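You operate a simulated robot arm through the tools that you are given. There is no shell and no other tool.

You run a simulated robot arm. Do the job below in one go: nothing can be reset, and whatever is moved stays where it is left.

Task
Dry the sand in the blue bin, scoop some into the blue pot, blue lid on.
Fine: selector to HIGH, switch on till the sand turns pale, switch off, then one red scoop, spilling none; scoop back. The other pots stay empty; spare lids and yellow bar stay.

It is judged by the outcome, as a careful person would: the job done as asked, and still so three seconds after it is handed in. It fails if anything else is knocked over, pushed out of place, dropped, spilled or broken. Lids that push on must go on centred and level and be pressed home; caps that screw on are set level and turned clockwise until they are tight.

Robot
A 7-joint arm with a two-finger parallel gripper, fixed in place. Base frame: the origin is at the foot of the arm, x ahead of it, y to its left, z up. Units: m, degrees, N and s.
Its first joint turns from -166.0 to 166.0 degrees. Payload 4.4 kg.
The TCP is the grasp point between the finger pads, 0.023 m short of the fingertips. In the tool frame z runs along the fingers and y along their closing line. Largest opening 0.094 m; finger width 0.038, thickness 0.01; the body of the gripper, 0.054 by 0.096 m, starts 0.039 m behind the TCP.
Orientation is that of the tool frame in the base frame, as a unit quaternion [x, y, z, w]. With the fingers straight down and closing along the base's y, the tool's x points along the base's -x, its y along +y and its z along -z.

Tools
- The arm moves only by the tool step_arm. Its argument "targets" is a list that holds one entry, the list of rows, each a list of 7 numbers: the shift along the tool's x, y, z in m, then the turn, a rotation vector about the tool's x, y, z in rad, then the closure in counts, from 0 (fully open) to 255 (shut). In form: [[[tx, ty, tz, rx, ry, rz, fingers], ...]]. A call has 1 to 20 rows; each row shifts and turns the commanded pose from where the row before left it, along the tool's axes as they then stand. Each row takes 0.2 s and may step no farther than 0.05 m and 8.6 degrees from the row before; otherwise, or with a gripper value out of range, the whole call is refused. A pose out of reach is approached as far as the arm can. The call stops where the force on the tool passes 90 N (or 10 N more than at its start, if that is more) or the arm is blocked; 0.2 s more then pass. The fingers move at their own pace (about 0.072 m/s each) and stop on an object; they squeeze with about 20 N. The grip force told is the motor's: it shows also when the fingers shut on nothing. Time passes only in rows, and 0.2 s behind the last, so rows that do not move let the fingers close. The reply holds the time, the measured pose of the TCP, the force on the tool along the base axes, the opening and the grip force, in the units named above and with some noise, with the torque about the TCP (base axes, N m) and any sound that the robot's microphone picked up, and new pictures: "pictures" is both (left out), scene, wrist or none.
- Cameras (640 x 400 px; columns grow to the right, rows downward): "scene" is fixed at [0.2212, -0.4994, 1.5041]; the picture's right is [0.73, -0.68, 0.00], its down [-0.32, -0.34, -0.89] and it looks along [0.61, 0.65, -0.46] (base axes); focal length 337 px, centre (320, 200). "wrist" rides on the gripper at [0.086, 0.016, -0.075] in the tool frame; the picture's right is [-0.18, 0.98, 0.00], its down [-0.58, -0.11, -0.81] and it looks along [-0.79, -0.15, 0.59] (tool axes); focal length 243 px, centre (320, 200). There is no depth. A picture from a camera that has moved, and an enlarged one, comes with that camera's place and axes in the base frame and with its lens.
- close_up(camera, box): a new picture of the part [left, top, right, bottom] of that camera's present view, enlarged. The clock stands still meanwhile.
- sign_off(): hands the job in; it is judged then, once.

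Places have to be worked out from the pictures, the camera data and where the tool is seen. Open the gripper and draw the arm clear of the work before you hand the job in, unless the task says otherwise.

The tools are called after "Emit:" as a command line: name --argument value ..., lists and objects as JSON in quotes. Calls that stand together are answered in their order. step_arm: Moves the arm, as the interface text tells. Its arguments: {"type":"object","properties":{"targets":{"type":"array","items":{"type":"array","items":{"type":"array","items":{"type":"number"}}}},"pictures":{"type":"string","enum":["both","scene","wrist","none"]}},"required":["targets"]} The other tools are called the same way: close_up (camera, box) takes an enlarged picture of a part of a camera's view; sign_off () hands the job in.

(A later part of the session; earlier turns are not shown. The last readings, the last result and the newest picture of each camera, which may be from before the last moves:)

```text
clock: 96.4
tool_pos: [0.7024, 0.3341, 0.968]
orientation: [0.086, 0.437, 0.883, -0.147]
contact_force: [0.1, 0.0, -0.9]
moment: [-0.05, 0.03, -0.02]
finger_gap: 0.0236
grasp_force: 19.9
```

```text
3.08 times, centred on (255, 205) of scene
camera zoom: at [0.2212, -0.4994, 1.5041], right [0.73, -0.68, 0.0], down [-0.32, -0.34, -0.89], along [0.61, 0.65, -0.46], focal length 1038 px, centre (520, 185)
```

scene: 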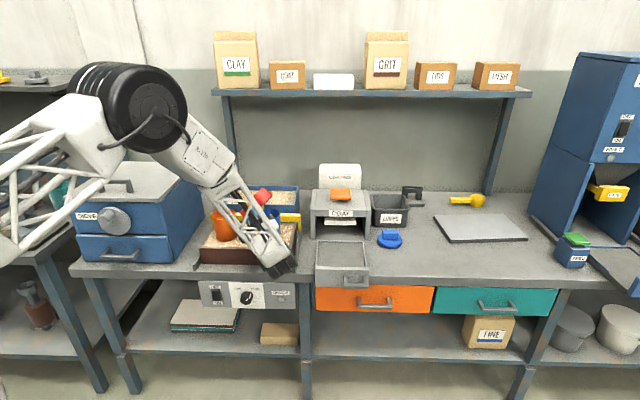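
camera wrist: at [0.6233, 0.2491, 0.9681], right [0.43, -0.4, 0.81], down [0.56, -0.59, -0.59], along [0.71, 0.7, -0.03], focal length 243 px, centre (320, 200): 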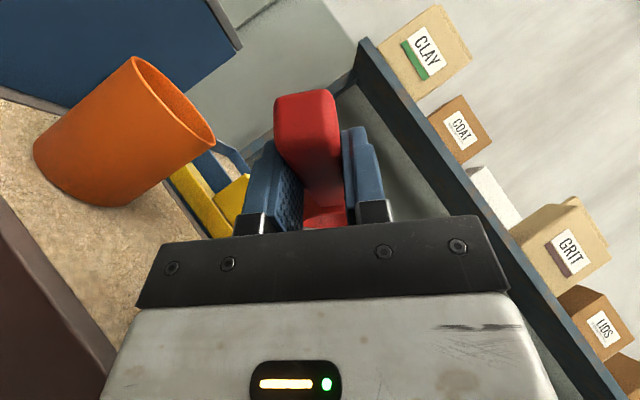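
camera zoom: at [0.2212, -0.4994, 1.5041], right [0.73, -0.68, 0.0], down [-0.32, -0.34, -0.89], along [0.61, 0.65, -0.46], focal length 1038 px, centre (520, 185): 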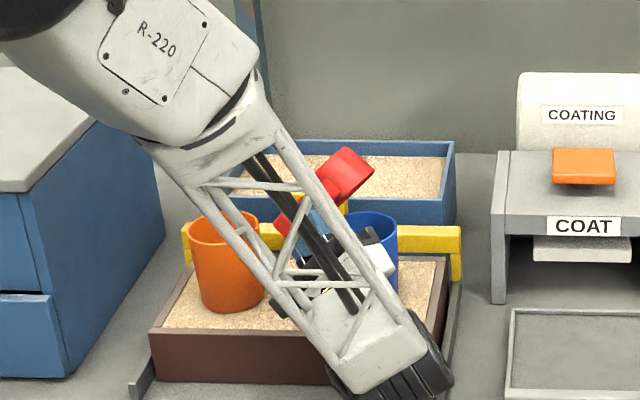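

Empty now. I'll unroll back to level along the same path.

Emit:
step_arm --targets '[[[0, 0, 0, 0.1226, 0, -0.0572, 255], [0, 0, 0, 0.1226, 0, -0.0572, 255], [0, 0, 0, 0.1226, 0, -0.0572, 255], [0, 0, 0, 0.1226, 0, -0.0572, 255], [0, 0, 0, 0.1226, 0, -0.0572, 255], [0, 0, 0, 0.1226, 0, -0.0572, 255], [0, 0, 0, 0.1226, 0, -0.0572, 255], [0, 0, 0, 0.1226, 0, -0.0572, 255], [0, 0, 0, 0.1226, 0, -0.0572, 255], [0, 0, 0, 0.1226, 0, -0.0572, 255], [0, 0, 0, 0.1226, 0, -0.0572, 255], [0, 0, 0, 0.1226, 0, -0.0572, 255], [0, 0, 0, 0.1226, 0, -0.0572, 255], [0, 0, 0, 0.1226, 0, -0.0572, 255], [0, 0, 0, 0.1226, 0, -0.0572, 255], [0, 0, 0, 0.1226, 0, -0.0572, 255], [0, 0, 0, 0.1226, 0, -0.0572, 255]]]' --pictures "both"

Emit:
close_up --camera "scene" --box '[200, 140, 310, 270]'

```text
clock: 100.0
tool_pos: [0.7026, 0.3339, 0.9684]
orientation: [-0.254, 0.942, 0.057, 0.21]
contact_force: [-1.0, 1.1, -1.1]
moment: [-0.01, 0.08, 0.0]
finger_gap: 0.0235
grasp_force: 20.1
camera wrist: at [0.5977, 0.2933, 1.0008], right [-0.35, 0.93, 0.08], down [0.21, 0.0, 0.98], along [0.91, 0.36, -0.2], focal length 243 px, centre (320, 200)
```

scene: 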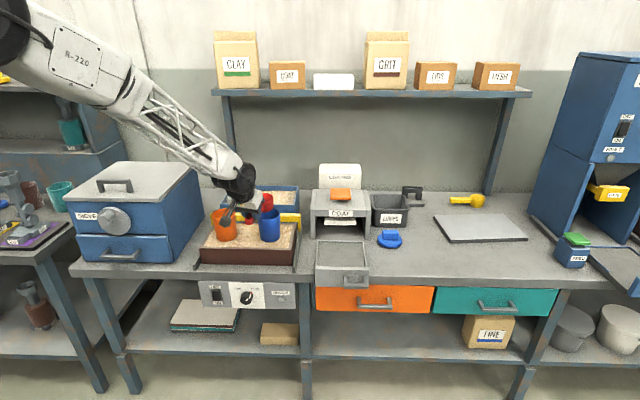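
wrist: 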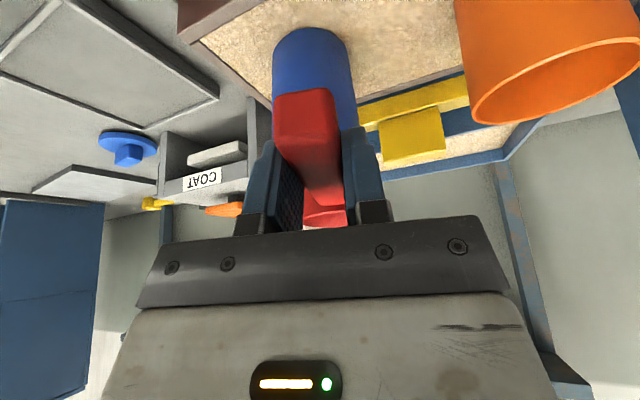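

```text
3.08 times, centred on (255, 205) of scene
camera zoom: at [0.2212, -0.4994, 1.5041], right [0.73, -0.68, 0.0], down [-0.32, -0.34, -0.89], along [0.61, 0.65, -0.46], focal length 1038 px, centre (520, 185)
```

zoom: 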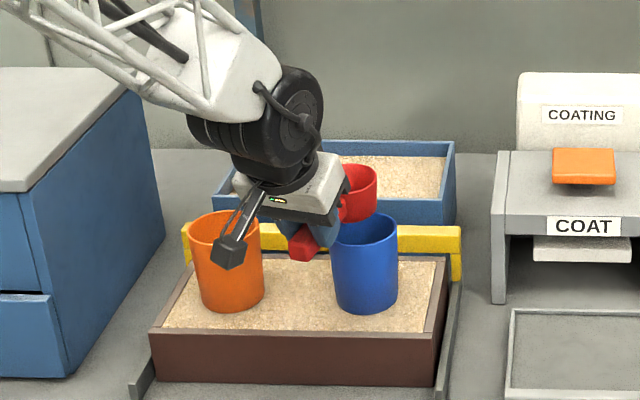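

The bowl is empty and clean. I'll raise it and turn back toward the scoop's place, checking the pot's inside and the surroundings for spills.

Emit:
step_arm --targets '[[[-0.0169, 0, -0.0363, 0, 0, 0, 255], [-0.0169, 0, -0.0363, 0, 0, 0, 255], [-0.0169, 0, -0.0363, 0, 0, 0, 255], [-0.0169, 0, -0.0363, 0, 0, 0, 255], [0, 0, 0, 0.0579, 0, 0.1242, 255], [0, 0, 0, 0.0579, 0, 0.1242, 255], [0, 0, 0, 0.0579, 0, 0.1242, 255], [0, 0, 0, 0.0579, 0, 0.1242, 255], [0, 0, 0, 0.0579, 0, 0.1242, 255], [0, 0, 0, 0.0579, 0, 0.1242, 255], [0, 0, 0, 0.0579, 0, 0.1242, 255], [0, 0, 0, 0.0579, 0, 0.1242, 255], [0, 0, 0, 0.0579, 0, 0.1242, 255]]]' --pictures "both"

Emit:
close_up --camera "scene" --box '[195, 175, 310, 275]'

```text
clock: 102.8
tool_pos: [0.7013, 0.3345, 1.1294]
orientation: [0.34, 0.915, -0.074, 0.203]
contact_force: [0.3, 0.2, -0.6]
moment: [0.04, 0.05, -0.04]
finger_gap: 0.0236
grasp_force: 20.0
camera wrist: at [0.6277, 0.4178, 1.1612], right [0.77, 0.64, 0.08], down [0.07, -0.21, 0.98], along [0.64, -0.74, -0.2], focal length 243 px, centre (320, 200)
```

scene: 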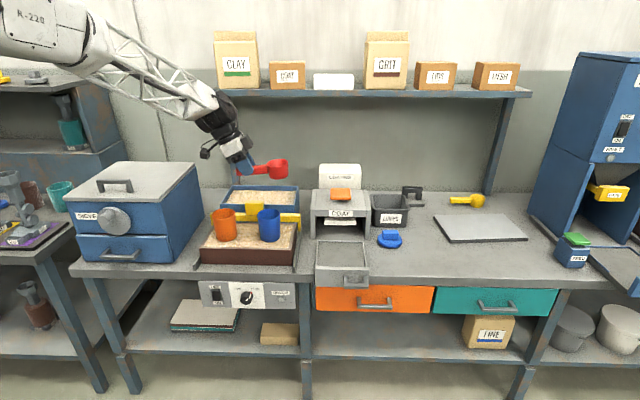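
wrist: 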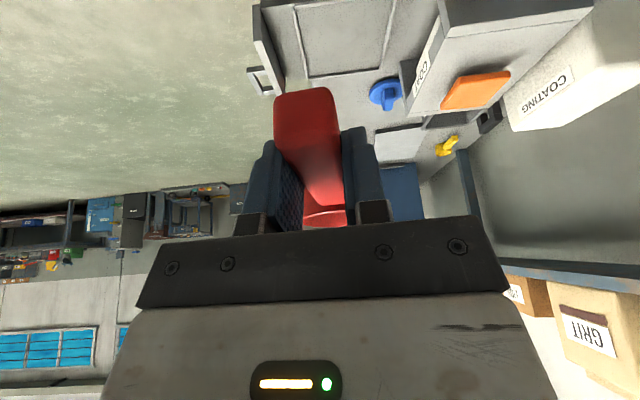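

```text
4.00 times, centred on (252, 225) of scene
camera zoom: at [0.2212, -0.4994, 1.5041], right [0.73, -0.68, 0.0], down [-0.32, -0.34, -0.89], along [0.61, 0.65, -0.46], focal length 1349 px, centre (590, 100)
```

zoom: 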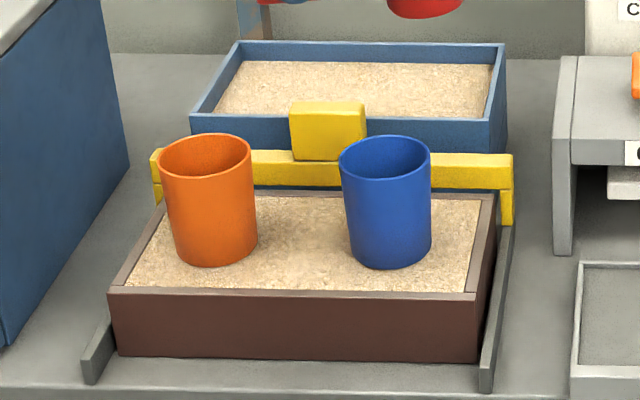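

No spill visible anywhere. I'll carry the scoop back above its original spot.

Emit:
step_arm --targets '[[[-0.0411, -0.0015, 0.0192, 0, 0, 0, 255], [-0.0411, -0.0015, 0.0192, 0, 0, 0, 255], [-0.0411, -0.0015, 0.0192, 0, 0, 0, 255], [-0.0411, -0.0015, 0.0192, 0, 0, 0, 255], [-0.0411, -0.0015, 0.0192, 0, 0, 0, 255], [-0.0411, -0.0015, 0.0192, 0, 0, 0, 255], [-0.0411, -0.0015, 0.0192, 0, 0, 0, 255], [-0.0411, -0.0015, 0.0192, 0, 0, 0, 255], [-0.0411, -0.0015, 0.0192, 0, 0, 0, 255], [-0.0411, -0.0015, 0.0192, 0, 0, 0, 255], [-0.0411, -0.0015, 0.0192, 0, 0, 0, 255]]]' --pictures "scene"

```text
clock: 105.2
tool_pos: [1.0717, -0.0006, 1.1292]
orientation: [0.338, 0.916, -0.073, 0.205]
contact_force: [-0.6, 0.5, 0.5]
moment: [0.09, 0.05, 0.03]
finger_gap: 0.0236
grasp_force: 20.4
```

scene: 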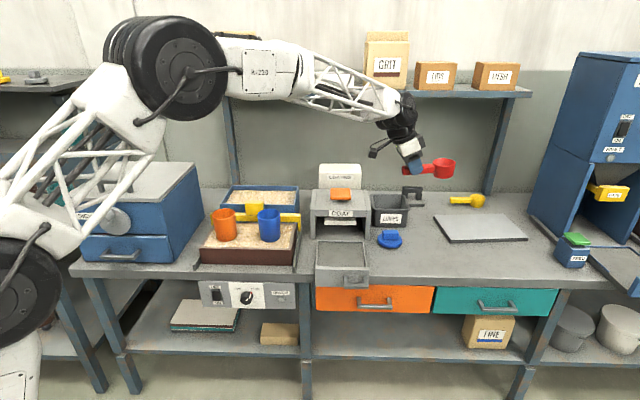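

I'll correct 3–4 mm sideways and descend to just above the bench.

Emit:
step_arm --targets '[[[0.0165, -0.0037, 0.0376, 0, 0, 0, 255], [0.0173, 0, 0.0372, 0, 0, 0, 255], [0.0173, 0, 0.0372, 0, 0, 0, 255], [0.0173, 0, 0.0372, 0, 0, 0, 255], [0.0173, 0, 0.0372, 0, 0, 0, 255], [0.0173, 0, 0.0372, 0, 0, 0, 255], [0.0173, 0, 0.0372, 0, 0, 0, 255], [0.0127, 0, 0.0272, 0, 0, 0, 255]]]' --pictures "scene"

Emit:
close_up --camera "scene" --box '[360, 200, 450, 280]'

```text
clock: 107.0
tool_pos: [1.0683, -0.0053, 0.812]
orientation: [0.338, 0.916, -0.074, 0.203]
contact_force: [-0.5, 0.2, -0.2]
moment: [0.05, 0.08, -0.03]
finger_gap: 0.0236
grasp_force: 20.0
```

scene: 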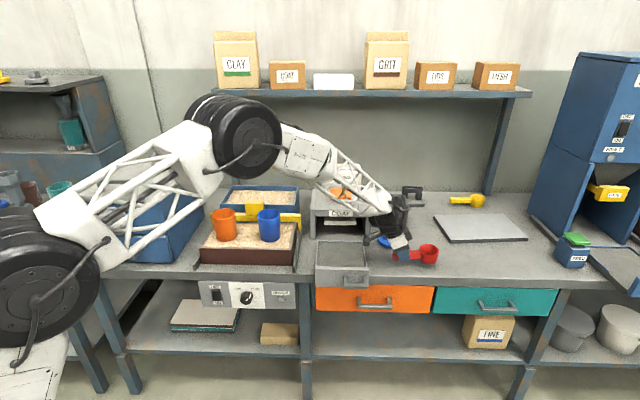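

```text
5.00 times, centred on (405, 240) of scene
camera zoom: at [0.2212, -0.4994, 1.5041], right [0.73, -0.68, 0.0], down [-0.32, -0.34, -0.89], along [0.61, 0.65, -0.46], focal length 1687 px, centre (-105, 0)
```

zoom: 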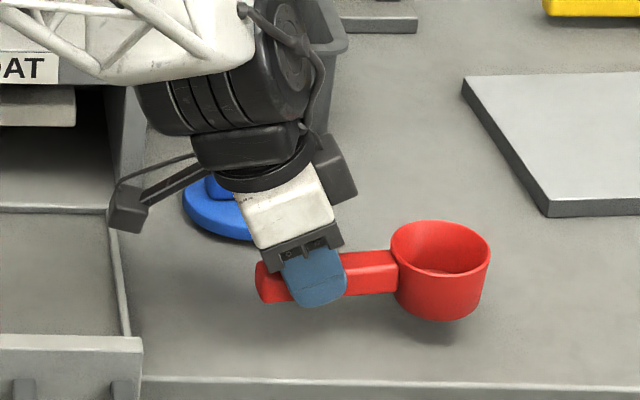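

Scoop hangs about 23 mm above its spot. I'll lower gently until it touches down.

Emit:
step_arm --targets '[[[0.0051, 0, 0.0109, 0, 0, 0, 255], [0.0021, 0, 0.0045, 0, 0, 0, 255], [0.0013, 0, 0.0027, 0, 0, 0, 255]]]' --pictures "none"

```text
clock: 107.8
tool_pos: [1.0691, -0.0047, 0.7921]
orientation: [0.337, 0.916, -0.074, 0.203]
contact_force: [-0.2, -0.1, -0.3]
moment: [0.06, 0.04, 0.01]
finger_gap: 0.0238
grasp_force: 19.9
```

Emit:
step_arm --targets '[[[0.0011, 0, 0.0023, 0, 0, 0, 255], [0.0008, 0, 0.0018, 0, 0, 0, 255]]]' --pictures "none"

```text
clock: 108.4
tool_pos: [1.0686, -0.0053, 0.7877]
orientation: [0.339, 0.916, -0.075, 0.203]
contact_force: [0.1, 0.4, -0.4]
moment: [-0.02, -0.03, 0.02]
finger_gap: 0.0237
grasp_force: 20.5
```

The load and moment have vanished at the original grasp height, so the scoop is resting on the bench. Opening the fingers.

Emit:
step_arm --targets '[[[0, 0, 0, 0, 0, 0, 180], [0, 0, 0, 0, 0, 0, 110], [0, 0, 0, 0, 0, 0, 100]]]' --pictures "both"

Emit:
close_up --camera "scene" --box '[360, 200, 450, 280]'

```text
clock: 109.2
tool_pos: [1.0698, -0.0054, 0.7859]
orientation: [0.338, 0.916, -0.074, 0.203]
contact_force: [1.1, -0.1, 0.4]
moment: [0.0, 0.02, -0.02]
finger_gap: 0.0572
grasp_force: 0.1
camera wrist: at [0.9949, 0.0783, 0.8187], right [0.77, 0.64, 0.08], down [0.07, -0.21, 0.98], along [0.64, -0.74, -0.2], focal length 243 px, centre (320, 200)
```

scene: 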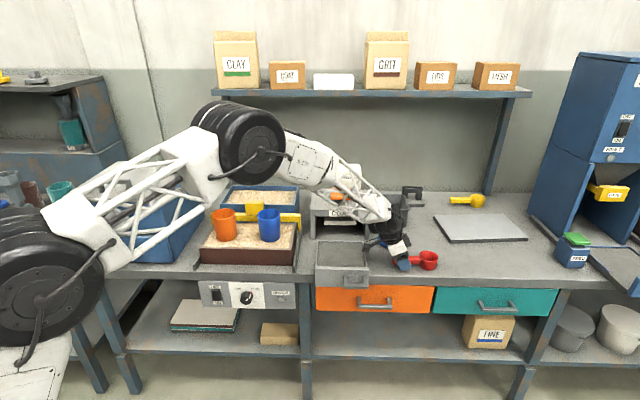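
wrist: 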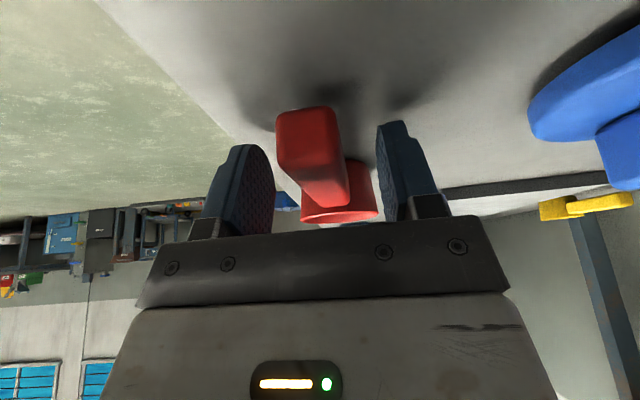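

```text
5.00 times, centred on (405, 240) of scene
camera zoom: at [0.2212, -0.4994, 1.5041], right [0.73, -0.68, 0.0], down [-0.32, -0.34, -0.89], along [0.61, 0.65, -0.46], focal length 1687 px, centre (-105, 0)
```

zoom: 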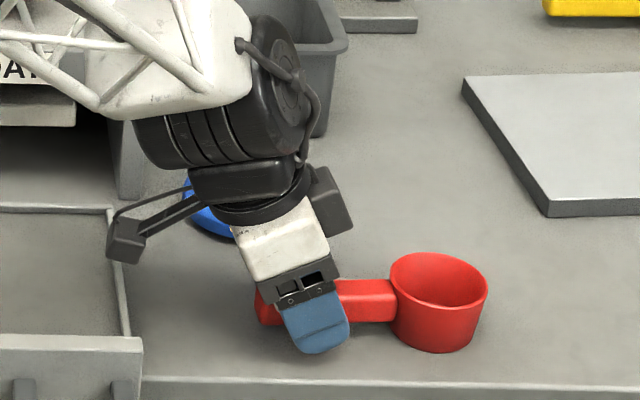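

The scoop sits where it came from. I'll lift the open fingers straight up clear of it.

Emit:
step_arm --targets '[[[-0.0127, 0, -0.0272, 0, 0, 0, 100], [-0.0169, 0, -0.0363, 0, 0, 0, 100], [-0.0203, 0, -0.0435, 0, 0, 0, 60], [-0.0203, 0, -0.0435, 0, 0, 0, 0], [-0.0203, 0, -0.0435, 0, 0, 0, 0]]]' --pictures "both"

Emit:
close_up --camera "scene" --box '[370, 220, 450, 280]'

```text
clock: 110.4
tool_pos: [1.0682, -0.0072, 1.0]
orientation: [0.338, 0.916, -0.075, 0.201]
contact_force: [0.4, 0.6, -0.3]
moment: [-0.04, -0.04, -0.01]
finger_gap: 0.0938
grasp_force: 0.0
camera wrist: at [0.994, 0.0776, 1.0316], right [0.77, 0.64, 0.08], down [0.07, -0.21, 0.98], along [0.64, -0.74, -0.2], focal length 243 px, centre (320, 200)
```

scene: 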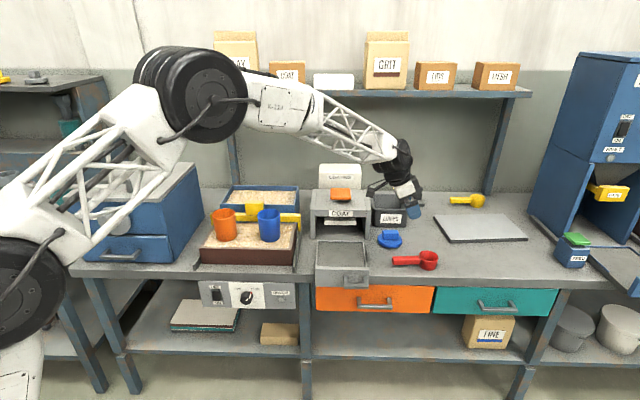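
wrist: 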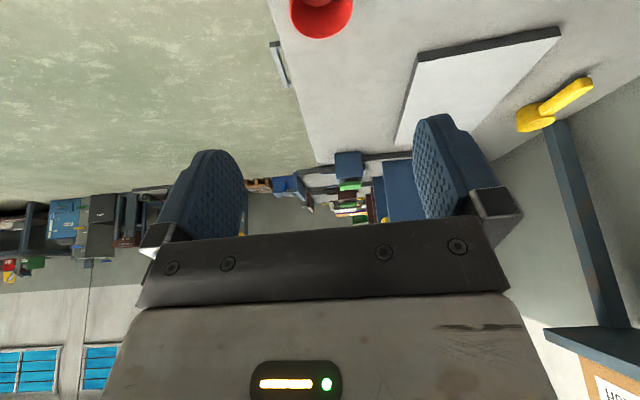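

```text
6.67 times, centred on (410, 250) of scene
camera zoom: at [0.2212, -0.4994, 1.5041], right [0.73, -0.68, 0.0], down [-0.32, -0.34, -0.89], along [0.61, 0.65, -0.46], focal length 2249 px, centre (-280, -133)
```

zoom: 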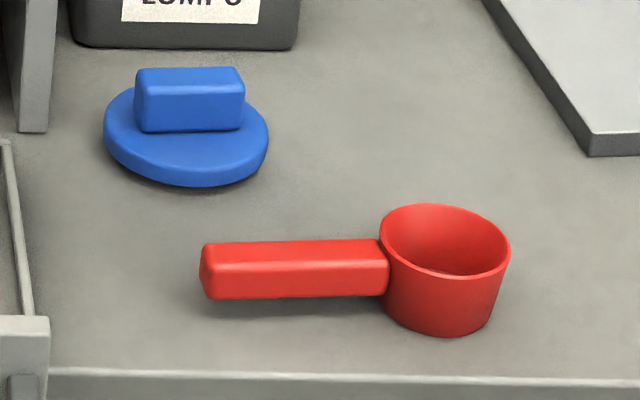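

The scoop is back to within a millimetre or two. For the lid, the camera bracket would come near the press wall in this yaw, so I'll straighten the tool and turn it half round so the bracket is on the open side.

Emit:
step_arm --targets '[[[0, 0, 0, 0, 0.109, 0, 0], [0, 0, 0, 0, 0.109, 0, 0], [0, 0, 0, 0, 0.109, 0, 0], [0, 0, 0, 0, 0.109, 0, 0], [0, 0, 0, 0, 0, -0.14, 0], [0, 0, 0, 0, 0, -0.14, 0], [0, 0, 0, 0, 0, -0.14, 0], [0, 0, 0, 0, 0, -0.14, 0], [0, 0, 0, 0, 0, -0.14, 0], [0, 0, 0, 0, 0, -0.14, 0], [0, 0, 0, 0, 0, -0.14, 0], [0, 0, 0, 0, 0, -0.14, 0], [0, 0, 0, 0, 0, -0.14, 0], [0, 0, 0, 0, 0, -0.14, 0]]]' --pictures "both"

```text
clock: 113.4
tool_pos: [1.0686, -0.0063, 0.9994]
orientation: [-0.34, 0.94, 0.001, 0.001]
contact_force: [-0.4, -0.2, 0.6]
moment: [-0.01, 0.02, 0.0]
finger_gap: 0.094
grasp_force: 0.0
camera wrist: at [0.9907, -0.0489, 1.0758], right [-0.49, 0.87, 0.0], down [0.52, 0.29, 0.81], along [0.7, 0.39, -0.59], focal length 243 px, centre (320, 200)
```

scene: 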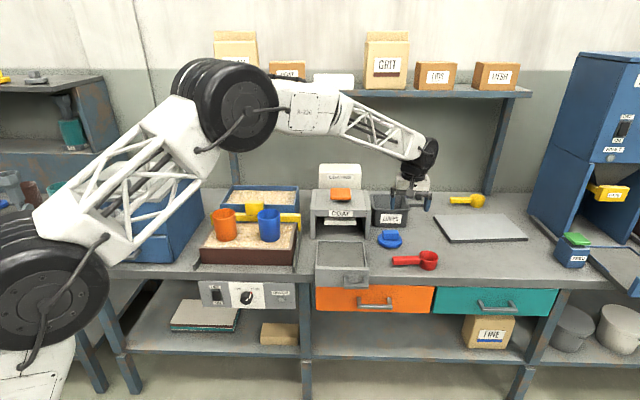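
wrist: 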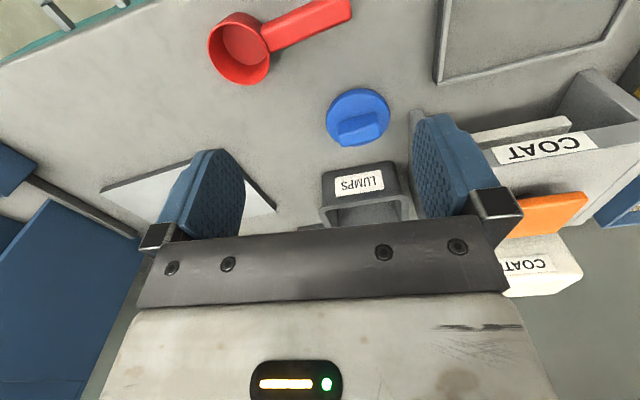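

Good view of the lid here; I'll enlarge it to fix its place.

Emit:
close_up --camera "wrist" --box '[300, 60, 420, 180]'

```text
3.33 times, centred on (360, 120) of wrist
camera zoom: at [0.9907, -0.0489, 1.0758], right [-0.49, 0.87, 0.0], down [0.52, 0.29, 0.81], along [0.7, 0.39, -0.59], focal length 809 px, centre (187, 467)
```

zoom: 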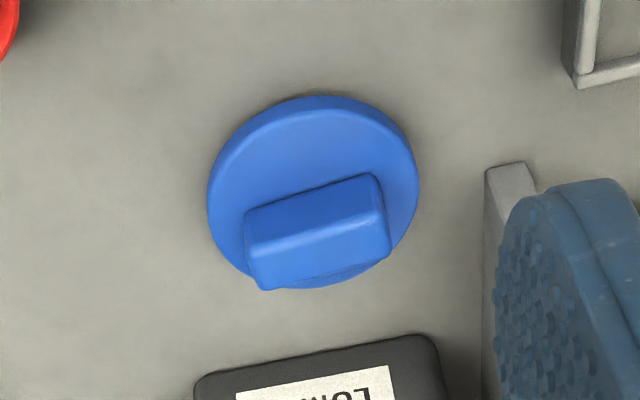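

The lid's centre is about [1.154, 0.110] with its bar along heading ≈139.6°. I'll continue the turn to that heading (bracket on the open side).

Emit:
step_arm --targets '[[[0, 0, 0, 0, 0, -0.1452, 0], [0, 0, 0, 0, 0, -0.1452, 0], [0, 0, 0, 0, 0, -0.1452, 0], [0, 0, 0, 0, 0, -0.1452, 0], [0, 0, 0, 0, 0, -0.1452, 0], [0, 0, 0, 0, 0, -0.1452, 0], [0, 0, 0, 0, 0, -0.1452, 0], [0, 0, 0, 0, 0, -0.1452, 0], [0, 0, 0, 0, 0, -0.1452, 0], [0, 0, 0, 0, 0, -0.1452, 0], [0, 0, 0, 0, 0, -0.1452, 0], [0, 0, 0, 0, 0, -0.1452, 0]]]' --pictures "both"

```text
clock: 116.0
tool_pos: [1.0683, -0.0059, 1.0004]
orientation: [0.938, -0.345, 0.0, 0.0]
contact_force: [0.3, -0.4, -0.8]
moment: [-0.01, -0.02, -0.01]
finger_gap: 0.094
grasp_force: 0.2
camera wrist: at [1.1232, -0.0743, 1.0761], right [-0.78, -0.63, 0.0], down [-0.37, 0.46, 0.81], along [-0.51, 0.63, -0.59], focal length 243 px, centre (320, 200)
```

scene: 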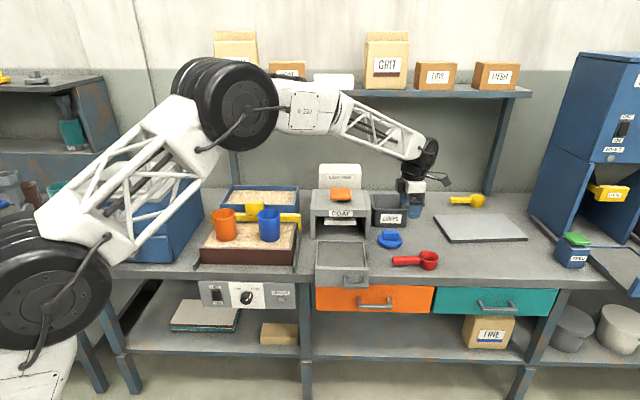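
wrist: 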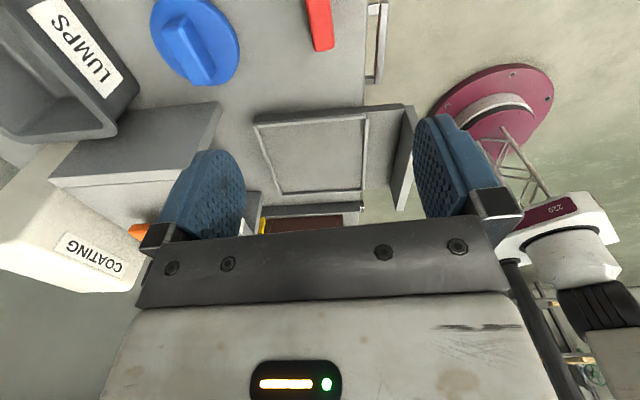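

Turn completed. I'll enlarge the lid from this third viewpoint.

Emit:
close_up --camera "wrist" --box '[130, 0, 260, 110]'

```text
3.64 times, centred on (195, 55) of wrist
camera zoom: at [1.1232, -0.0743, 1.0761], right [-0.78, -0.63, 0.0], down [-0.37, 0.46, 0.81], along [-0.51, 0.63, -0.59], focal length 882 px, centre (774, 727)
```

zoom: 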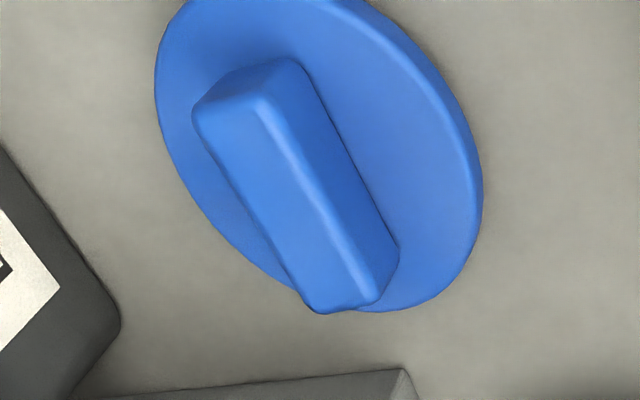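

Lid centre resolved to about [1.158, 0.107] with its bar top near z≈0.797. It's far out (radius 1.16), so I'll move above it at a safe height and see whether the arm reaches vertically.

Emit:
step_arm --targets '[[[-0.0012, -0.036, 0.02, 0, 0, 0, 0], [-0.0012, -0.036, 0.02, 0, 0, 0, 0], [-0.0012, -0.036, 0.02, 0, 0, 0, 0], [-0.0012, -0.036, 0.02, 0, 0, 0, 0]]]' --pictures "both"

```text
clock: 117.0
tool_pos: [1.1591, 0.1067, 0.9219]
orientation: [0.938, -0.346, 0.001, -0.002]
contact_force: [0.3, 1.1, 0.8]
moment: [0.03, -0.02, 0.0]
finger_gap: 0.094
grasp_force: 0.1
camera wrist: at [1.2118, 0.0379, 0.9972], right [-0.78, -0.63, 0.0], down [-0.37, 0.46, 0.81], along [-0.51, 0.63, -0.59], focal length 243 px, centre (320, 200)
```

scene: 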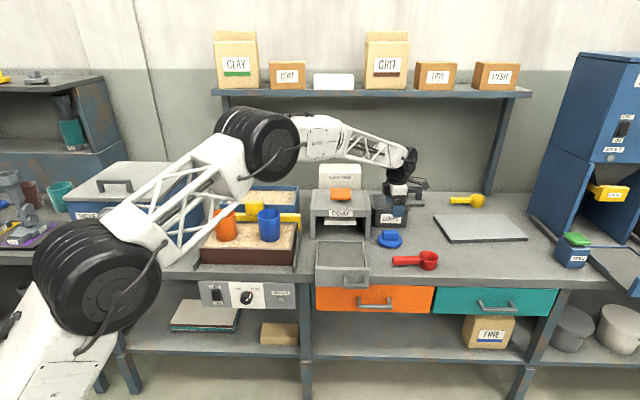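
wrist: 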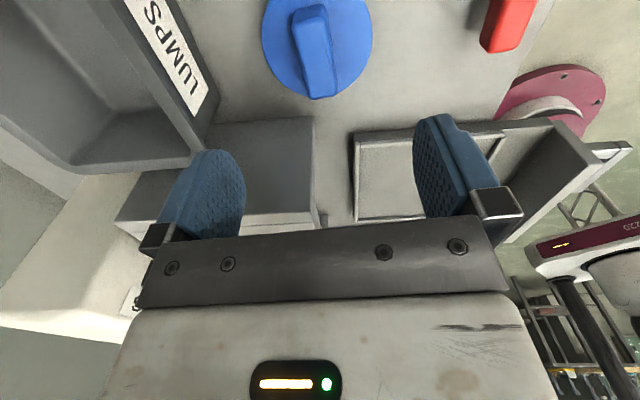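

Vertical reach is fine here. I'll zoom in to check the bar's alignment between the fingers.

Emit:
close_up --camera "wrist" --box '[240, 0, 400, 120]'

```text
3.33 times, centred on (320, 60) of wrist
camera zoom: at [1.2118, 0.0379, 0.9972], right [-0.78, -0.63, 0.0], down [-0.37, 0.46, 0.81], along [-0.51, 0.63, -0.59], focal length 809 px, centre (320, 667)
```

zoom: 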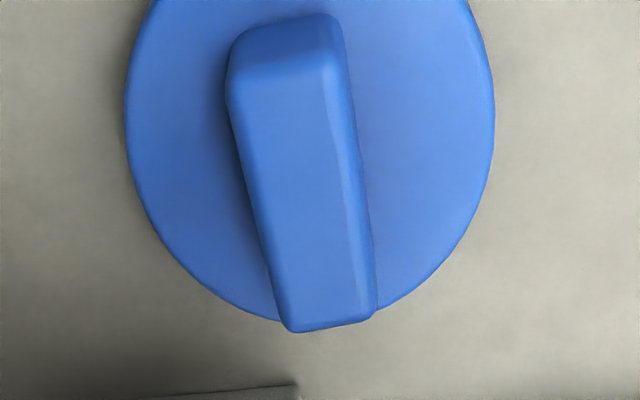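

The bar is about 3–4 mm off the finger centre plane; I'll correct that and descend to z≈0.83.

Emit:
step_arm --targets '[[[-0.003, -0.0033, 0.03, 0, 0, 0, 60], [0, 0, 0.035, 0, 0, 0, 60], [0, 0, 0.027, 0, 0, 0, 60]]]' --pictures "both"

Emit:
close_up --camera "scene" --box '[350, 180, 440, 260]'

```text
clock: 117.8
tool_pos: [1.1579, 0.1129, 0.8285]
orientation: [0.938, -0.346, 0.0, 0.0]
contact_force: [-0.6, -0.4, 0.4]
moment: [0.04, 0.01, -0.04]
finger_gap: 0.0718
grasp_force: 0.0
camera wrist: at [1.2122, 0.0438, 0.9045], right [-0.78, -0.63, 0.0], down [-0.37, 0.46, 0.81], along [-0.51, 0.63, -0.59], focal length 243 px, centre (320, 200)
```

scene: 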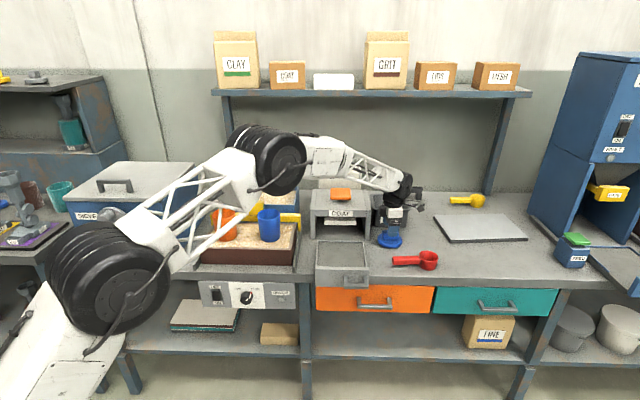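
wrist: 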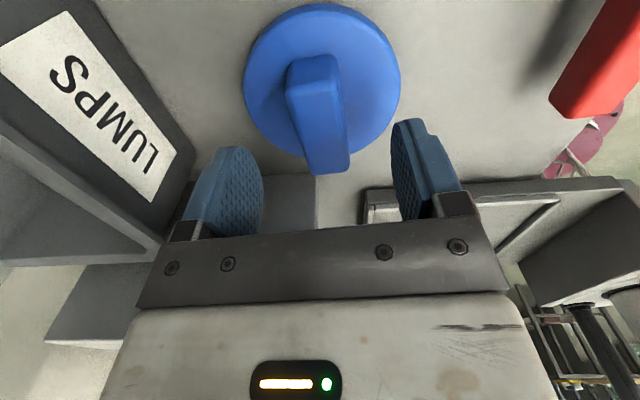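

```text
5.00 times, centred on (395, 220) of scene
camera zoom: at [0.2212, -0.4994, 1.5041], right [0.73, -0.68, 0.0], down [-0.32, -0.34, -0.89], along [0.61, 0.65, -0.46], focal length 1687 px, centre (-55, 100)
```

zoom: 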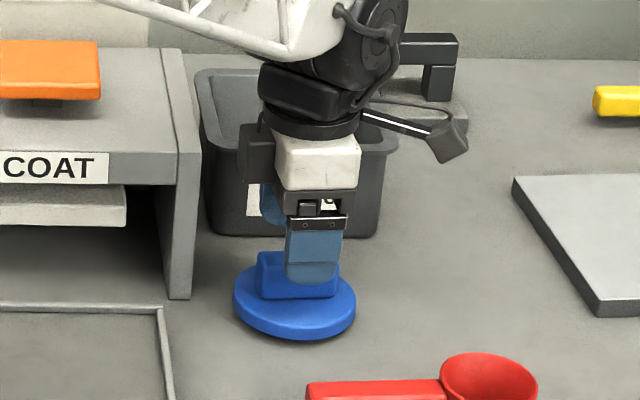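

Alignment is within 2 mm and the bracket clears the press. Descending the last 31 mm and then closing gently.

Emit:
step_arm --targets '[[[0, 0, 0.018, 0, 0, 0, 60], [0, 0, 0.0125, 0, 0, 0, 60], [0, 0, 0, 0, 0, 0, 60]]]' --pictures "wrist"

Emit:
close_up --camera "scene" --box '[350, 180, 440, 260]'

```text
clock: 118.6
tool_pos: [1.1582, 0.1117, 0.7965]
orientation: [0.938, -0.346, 0.0, -0.001]
contact_force: [-1.3, -0.8, 0.2]
moment: [0.01, -0.02, -0.02]
finger_gap: 0.0721
grasp_force: 0.0
camera wrist: at [1.2127, 0.0432, 0.8733], right [-0.78, -0.63, 0.0], down [-0.37, 0.46, 0.81], along [-0.51, 0.63, -0.59], focal length 243 px, centre (320, 200)
```

wrist: 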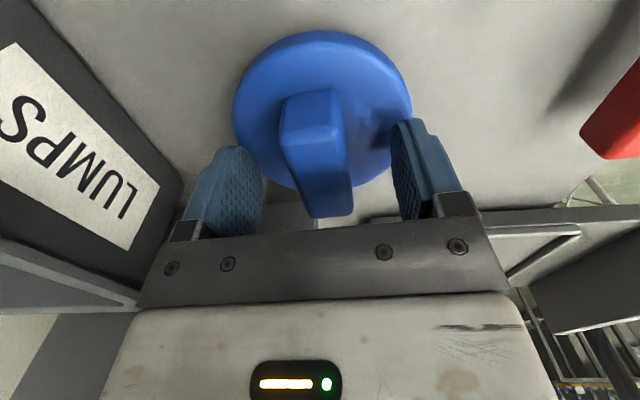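

```text
5.00 times, centred on (395, 220) of scene
camera zoom: at [0.2212, -0.4994, 1.5041], right [0.73, -0.68, 0.0], down [-0.32, -0.34, -0.89], along [0.61, 0.65, -0.46], focal length 1687 px, centre (-55, 100)
```

zoom: 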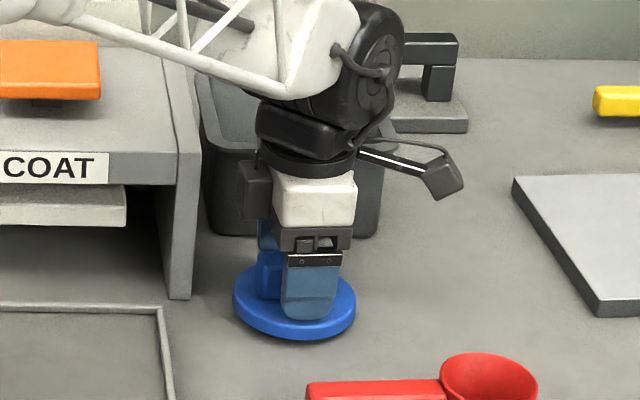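

Fingers straddle the bar just above the disc. Closing.

Emit:
step_arm --targets '[[[0, 0, 0, 0, 0, 0, 140], [0, 0, 0, 0, 0, 0, 200], [0, 0, 0, 0, 0, 0, 255], [0, 0, 0, 0, 0, 0, 255]]]' --pictures "wrist"

```text
clock: 119.6
tool_pos: [1.1589, 0.1117, 0.7981]
orientation: [0.938, -0.346, 0.0, -0.001]
contact_force: [-0.1, -0.4, 0.2]
moment: [0.03, 0.0, 0.02]
finger_gap: 0.0252
grasp_force: 19.5
camera wrist: at [1.2127, 0.0432, 0.8734], right [-0.78, -0.63, 0.0], down [-0.37, 0.46, 0.81], along [-0.51, 0.63, -0.59], focal length 243 px, centre (320, 200)
```

wrist: 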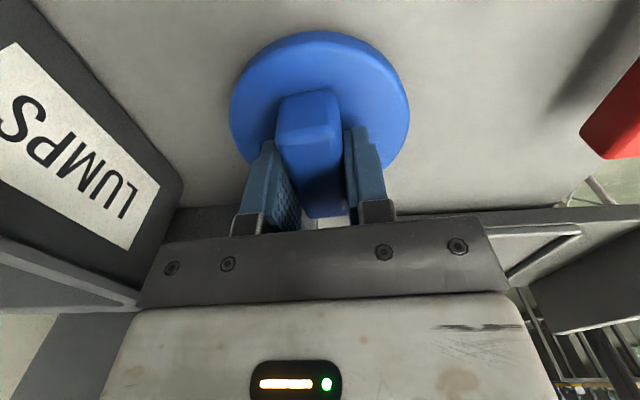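

Lid bar is held (25 mm). I'll lift the lid straight up.

Emit:
step_arm --targets '[[[0, 0, -0.02, 0, 0, 0, 255], [0, 0, -0.045, 0, 0, 0, 255], [0, 0, -0.048, 0, 0, 0, 255], [0, 0, -0.048, 0, 0, 0, 255], [0, 0, -0.048, 0, 0, 0, 255], [0, 0, -0.048, 0, 0, 0, 255]]]' --pictures "both"

Emit:
close_up --camera "scene" --box '[340, 120, 440, 220]'

```text
clock: 121.0
tool_pos: [1.1585, 0.1118, 1.0538]
orientation: [0.938, -0.346, -0.002, -0.001]
contact_force: [0.4, 0.1, -1.0]
moment: [0.02, 0.02, 0.0]
finger_gap: 0.0254
grasp_force: 20.1
camera wrist: at [1.213, 0.0422, 1.1299], right [-0.78, -0.63, 0.0], down [-0.37, 0.46, 0.81], along [-0.51, 0.63, -0.59], focal length 243 px, centre (320, 200)
```

scene: 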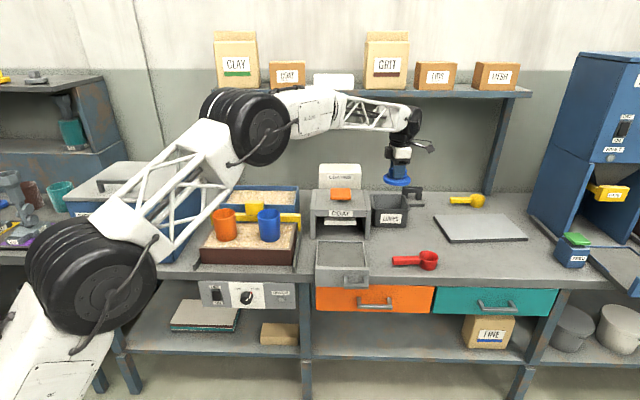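
wrist: 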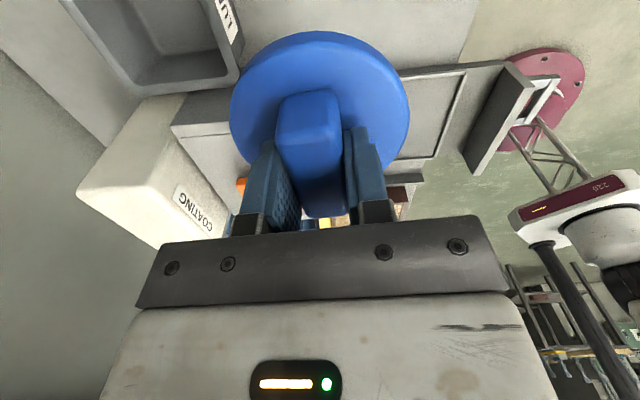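

```text
4.00 times, centred on (390, 170) of scene
camera zoom: at [0.2212, -0.4994, 1.5041], right [0.73, -0.68, 0.0], down [-0.32, -0.34, -0.89], along [0.61, 0.65, -0.46], focal length 1349 px, centre (40, 320)
```

zoom: 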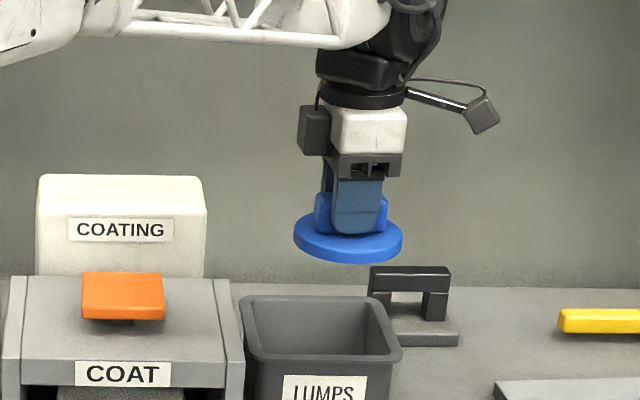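

The lid hangs level. I'll carry it to a spot to the right of the blue pot where the camera can see the pot past the lid.

Emit:
step_arm --targets '[[[-0.0372, 0.0191, -0.0033, 0, 0, 0, 255], [-0.0372, 0.0191, -0.0033, 0, 0, 0, 255], [-0.0372, 0.0191, -0.0033, 0, 0, 0, 255], [-0.0372, 0.0191, -0.0033, 0, 0, 0, 255], [-0.0372, 0.0191, -0.0033, 0, 0, 0, 255], [-0.0372, 0.0191, -0.0033, 0, 0, 0, 255], [-0.0372, 0.0191, -0.0033, 0, 0, 0, 255], [-0.0372, 0.0191, -0.0033, 0, 0, 0, 255], [-0.0372, 0.0191, -0.0033, 0, 0, 0, 255]]]' --pictures "both"

```text
clock: 123.0
tool_pos: [0.7918, 0.1987, 1.0824]
orientation: [0.938, -0.346, 0.0, -0.002]
contact_force: [-0.1, 0.2, -1.0]
moment: [-0.02, 0.02, 0.01]
finger_gap: 0.0255
grasp_force: 20.3
camera wrist: at [0.8456, 0.1298, 1.1591], right [-0.78, -0.63, 0.0], down [-0.37, 0.46, 0.81], along [-0.51, 0.63, -0.59], focal length 243 px, centre (320, 200)
```

scene: 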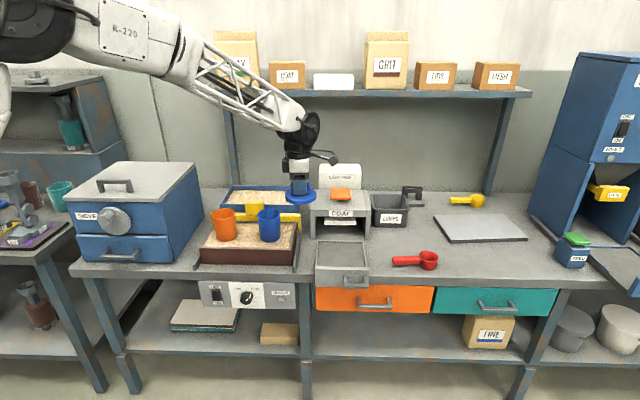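
wrist: 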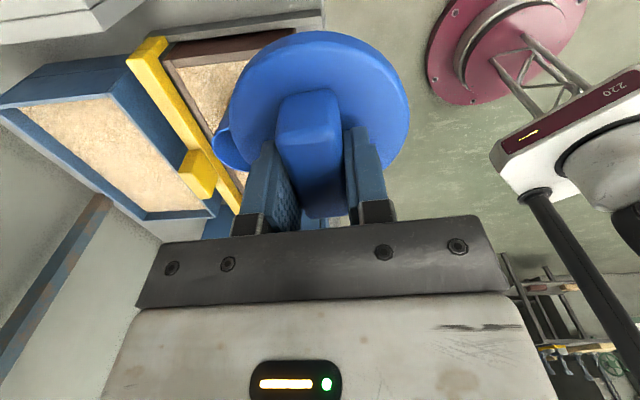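

The pot is mostly hidden behind the lid; I'll shift further toward the bench front to see it.

Emit:
step_arm --targets '[[[0, 0.045, 0, 0, 0, 0, 255], [0, 0.045, 0, 0, 0, 0, 255], [0, 0.045, 0, 0, 0, 0, 255]]]' --pictures "wrist"

Emit:
close_up --camera "wrist" --box '[100, 20, 320, 240]'

```text
clock: 123.8
tool_pos: [0.7054, 0.0939, 1.0834]
orientation: [0.938, -0.345, 0.0, -0.001]
contact_force: [0.5, -0.6, -0.3]
moment: [-0.02, 0.04, 0.0]
finger_gap: 0.0254
grasp_force: 19.4
camera wrist: at [0.7588, 0.0262, 1.1595], right [-0.78, -0.63, 0.0], down [-0.37, 0.46, 0.81], along [-0.51, 0.63, -0.59], focal length 243 px, centre (320, 200)
```

wrist: 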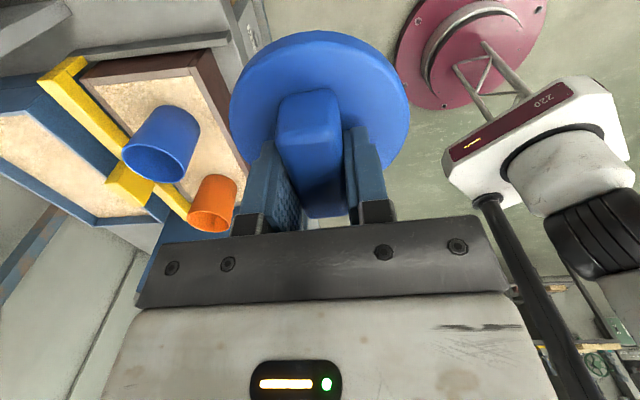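

```text
1.82 times, centred on (210, 130) of wrist
camera zoom: at [0.7588, 0.0262, 1.1595], right [-0.78, -0.63, 0.0], down [-0.37, 0.46, 0.81], along [-0.51, 0.63, -0.59], focal length 441 px, centre (520, 327)
```

zoom: 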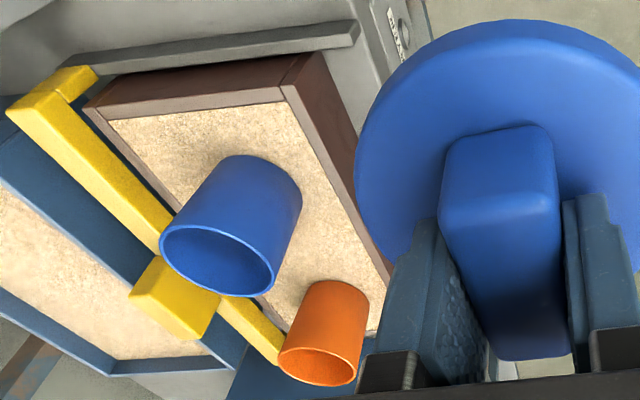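

Rim centre estimates agree around [0.784, 0.369]. For better accuracy I'll take a near-vertical look at the pot with the lid held off to the side.

Emit:
step_arm --targets '[[[-0.0228, -0.0286, 0, 0, 0, 0, 255], [-0.0228, -0.0286, 0, 0, 0, 0, 255], [-0.0228, -0.0286, 0, 0, 0, 0, 255], [0, 0, 0, 0, 0.12, 0, 255], [0, 0, 0, 0, 0.12, 0, 255], [0, 0, 0, 0, 0.12, 0, 255], [0, 0, 0, 0, 0.12, 0, 255], [0, 0, 0, 0, 0.12, 0, 255]]]' --pictures "wrist"

Emit:
close_up --camera "wrist" --box '[100, 60, 320, 260]'

```text
clock: 125.6
tool_pos: [0.7073, 0.2058, 1.085]
orientation: [0.896, -0.331, 0.277, 0.101]
contact_force: [0.1, 1.2, -0.6]
moment: [-0.01, 0.02, -0.03]
finger_gap: 0.0255
grasp_force: 20.0
camera wrist: at [0.7187, 0.1733, 1.1967], right [-0.75, -0.65, -0.11], down [-0.64, 0.69, 0.34], along [-0.14, 0.32, -0.94], focal length 243 px, centre (320, 200)
```

wrist: 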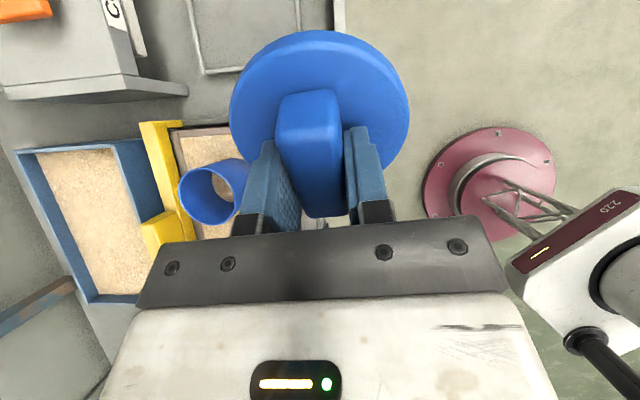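

```text
2.00 times, centred on (210, 160) of wrist
camera zoom: at [0.7187, 0.1733, 1.1967], right [-0.75, -0.65, -0.11], down [-0.64, 0.69, 0.34], along [-0.14, 0.32, -0.94], focal length 485 px, centre (540, 280)
```

zoom: 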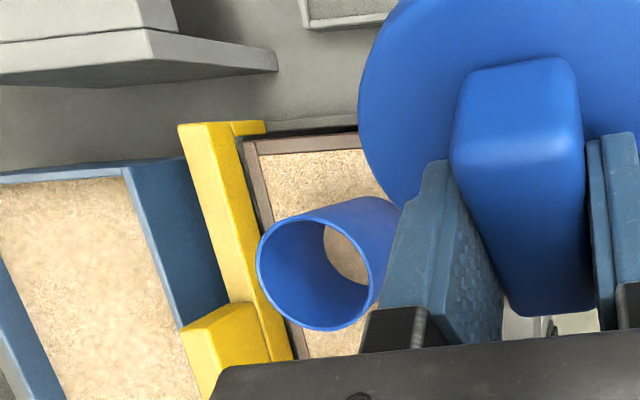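

Sand is visible inside the blue pot, and the near-vertical view gives the rim centre at about [0.785, 0.369]. I'll level the lid again and bring it over the pot at z≈1.03.

Emit:
step_arm --targets '[[[0, 0, 0, 0, -0.12, 0, 255], [0, 0, 0, 0, -0.12, 0, 255], [0, 0, 0, 0, -0.12, 0, 255], [0, 0, 0, 0, -0.12, 0, 255], [0, 0, 0, 0, -0.12, 0, 255], [-0.0121, -0.0436, 0.0138, 0, 0, 0, 255], [-0.0121, -0.0436, 0.0138, 0, 0, 0, 255], [-0.0121, -0.0436, 0.0138, 0, 0, 0, 255], [-0.0121, -0.0436, 0.0138, 0, 0, 0, 255], [0, 0, 0, 0, 0, 0, 255]]]' --pictures "both"

Emit:
close_up --camera "scene" --box '[210, 150, 320, 260]'

```text
clock: 127.8
tool_pos: [0.7842, 0.3686, 1.0278]
orientation: [0.938, -0.346, 0.0, -0.001]
contact_force: [1.2, -0.2, 0.1]
moment: [0.0, 0.01, -0.02]
finger_gap: 0.0254
grasp_force: 19.7
camera wrist: at [0.8384, 0.3005, 1.1035], right [-0.78, -0.63, 0.0], down [-0.37, 0.46, 0.81], along [-0.51, 0.63, -0.59], focal length 243 px, centre (320, 200)
```

scene: 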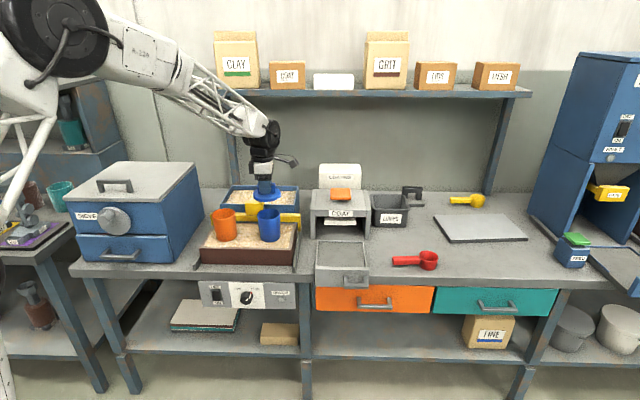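
wrist: 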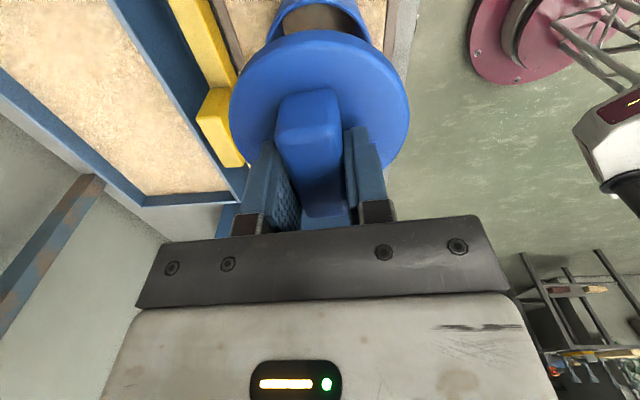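

```text
3.64 times, centred on (265, 205) of scene
camera zoom: at [0.2212, -0.4994, 1.5041], right [0.73, -0.68, 0.0], down [-0.32, -0.34, -0.89], along [0.61, 0.65, -0.46], focal length 1227 px, centre (520, 182)
```

zoom: 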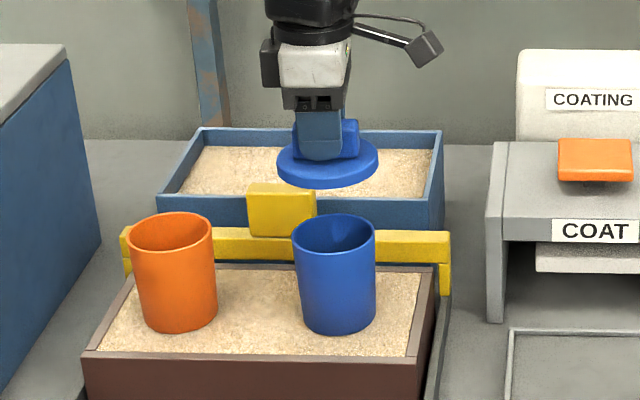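

Lid and pot line up in both views. I'll lower to about 15 mm above the rim and check again.

Emit:
step_arm --targets '[[[0, -0.0008, 0.02, 0, 0, 0, 255], [0, 0, 0.02, 0, 0, 0, 255], [0, 0, 0.012, 0, 0, 0, 255], [0, 0, 0, 0, 0, 0, 255]]]' --pictures "both"

Emit:
close_up --camera "scene" --box '[230, 170, 310, 250]'

Emit:
close_up --camera "wrist" --box '[220, 0, 420, 130]'

```text
clock: 128.8
tool_pos: [0.7856, 0.3688, 0.9773]
orientation: [0.938, -0.346, 0.001, -0.001]
contact_force: [0.6, 0.0, -0.2]
moment: [0.0, 0.0, 0.02]
finger_gap: 0.0251
grasp_force: 20.1
camera wrist: at [0.8394, 0.3012, 1.0528], right [-0.78, -0.63, 0.0], down [-0.37, 0.46, 0.81], along [-0.51, 0.63, -0.59], focal length 243 px, centre (320, 200)
```

scene: 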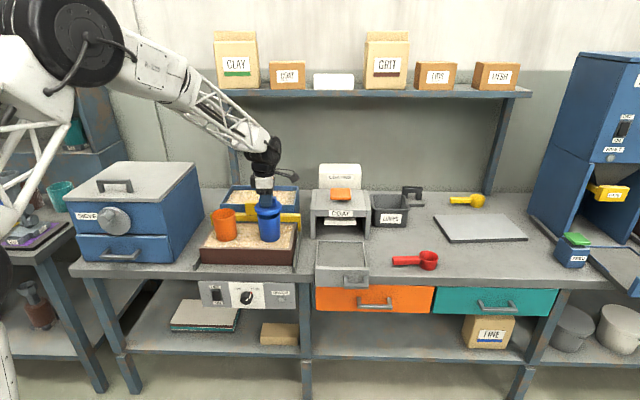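
wrist: 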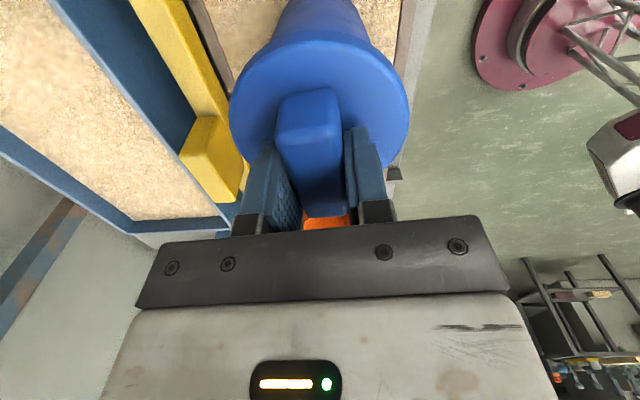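

```text
5.00 times, centred on (270, 210) of scene
camera zoom: at [0.2212, -0.4994, 1.5041], right [0.73, -0.68, 0.0], down [-0.32, -0.34, -0.89], along [0.61, 0.65, -0.46], focal length 1687 px, centre (570, 150)
```

zoom: 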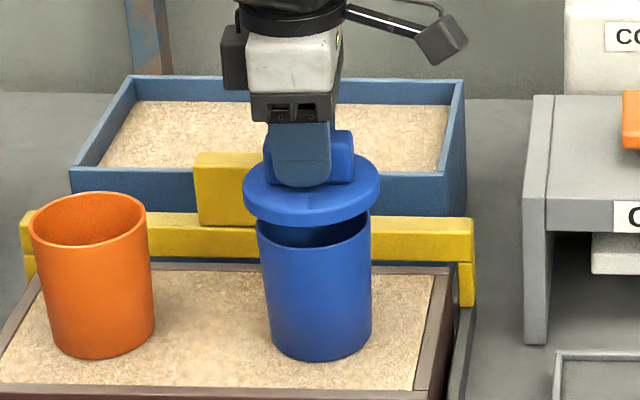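

```text
3.08 times, centred on (320, 65) of wrist
camera zoom: at [0.8394, 0.3012, 1.0528], right [-0.78, -0.63, 0.0], down [-0.37, 0.46, 0.81], along [-0.51, 0.63, -0.59], focal length 746 px, centre (320, 615)
```

zoom: 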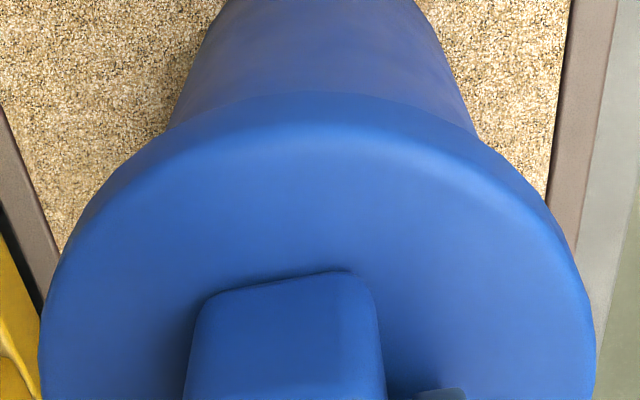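

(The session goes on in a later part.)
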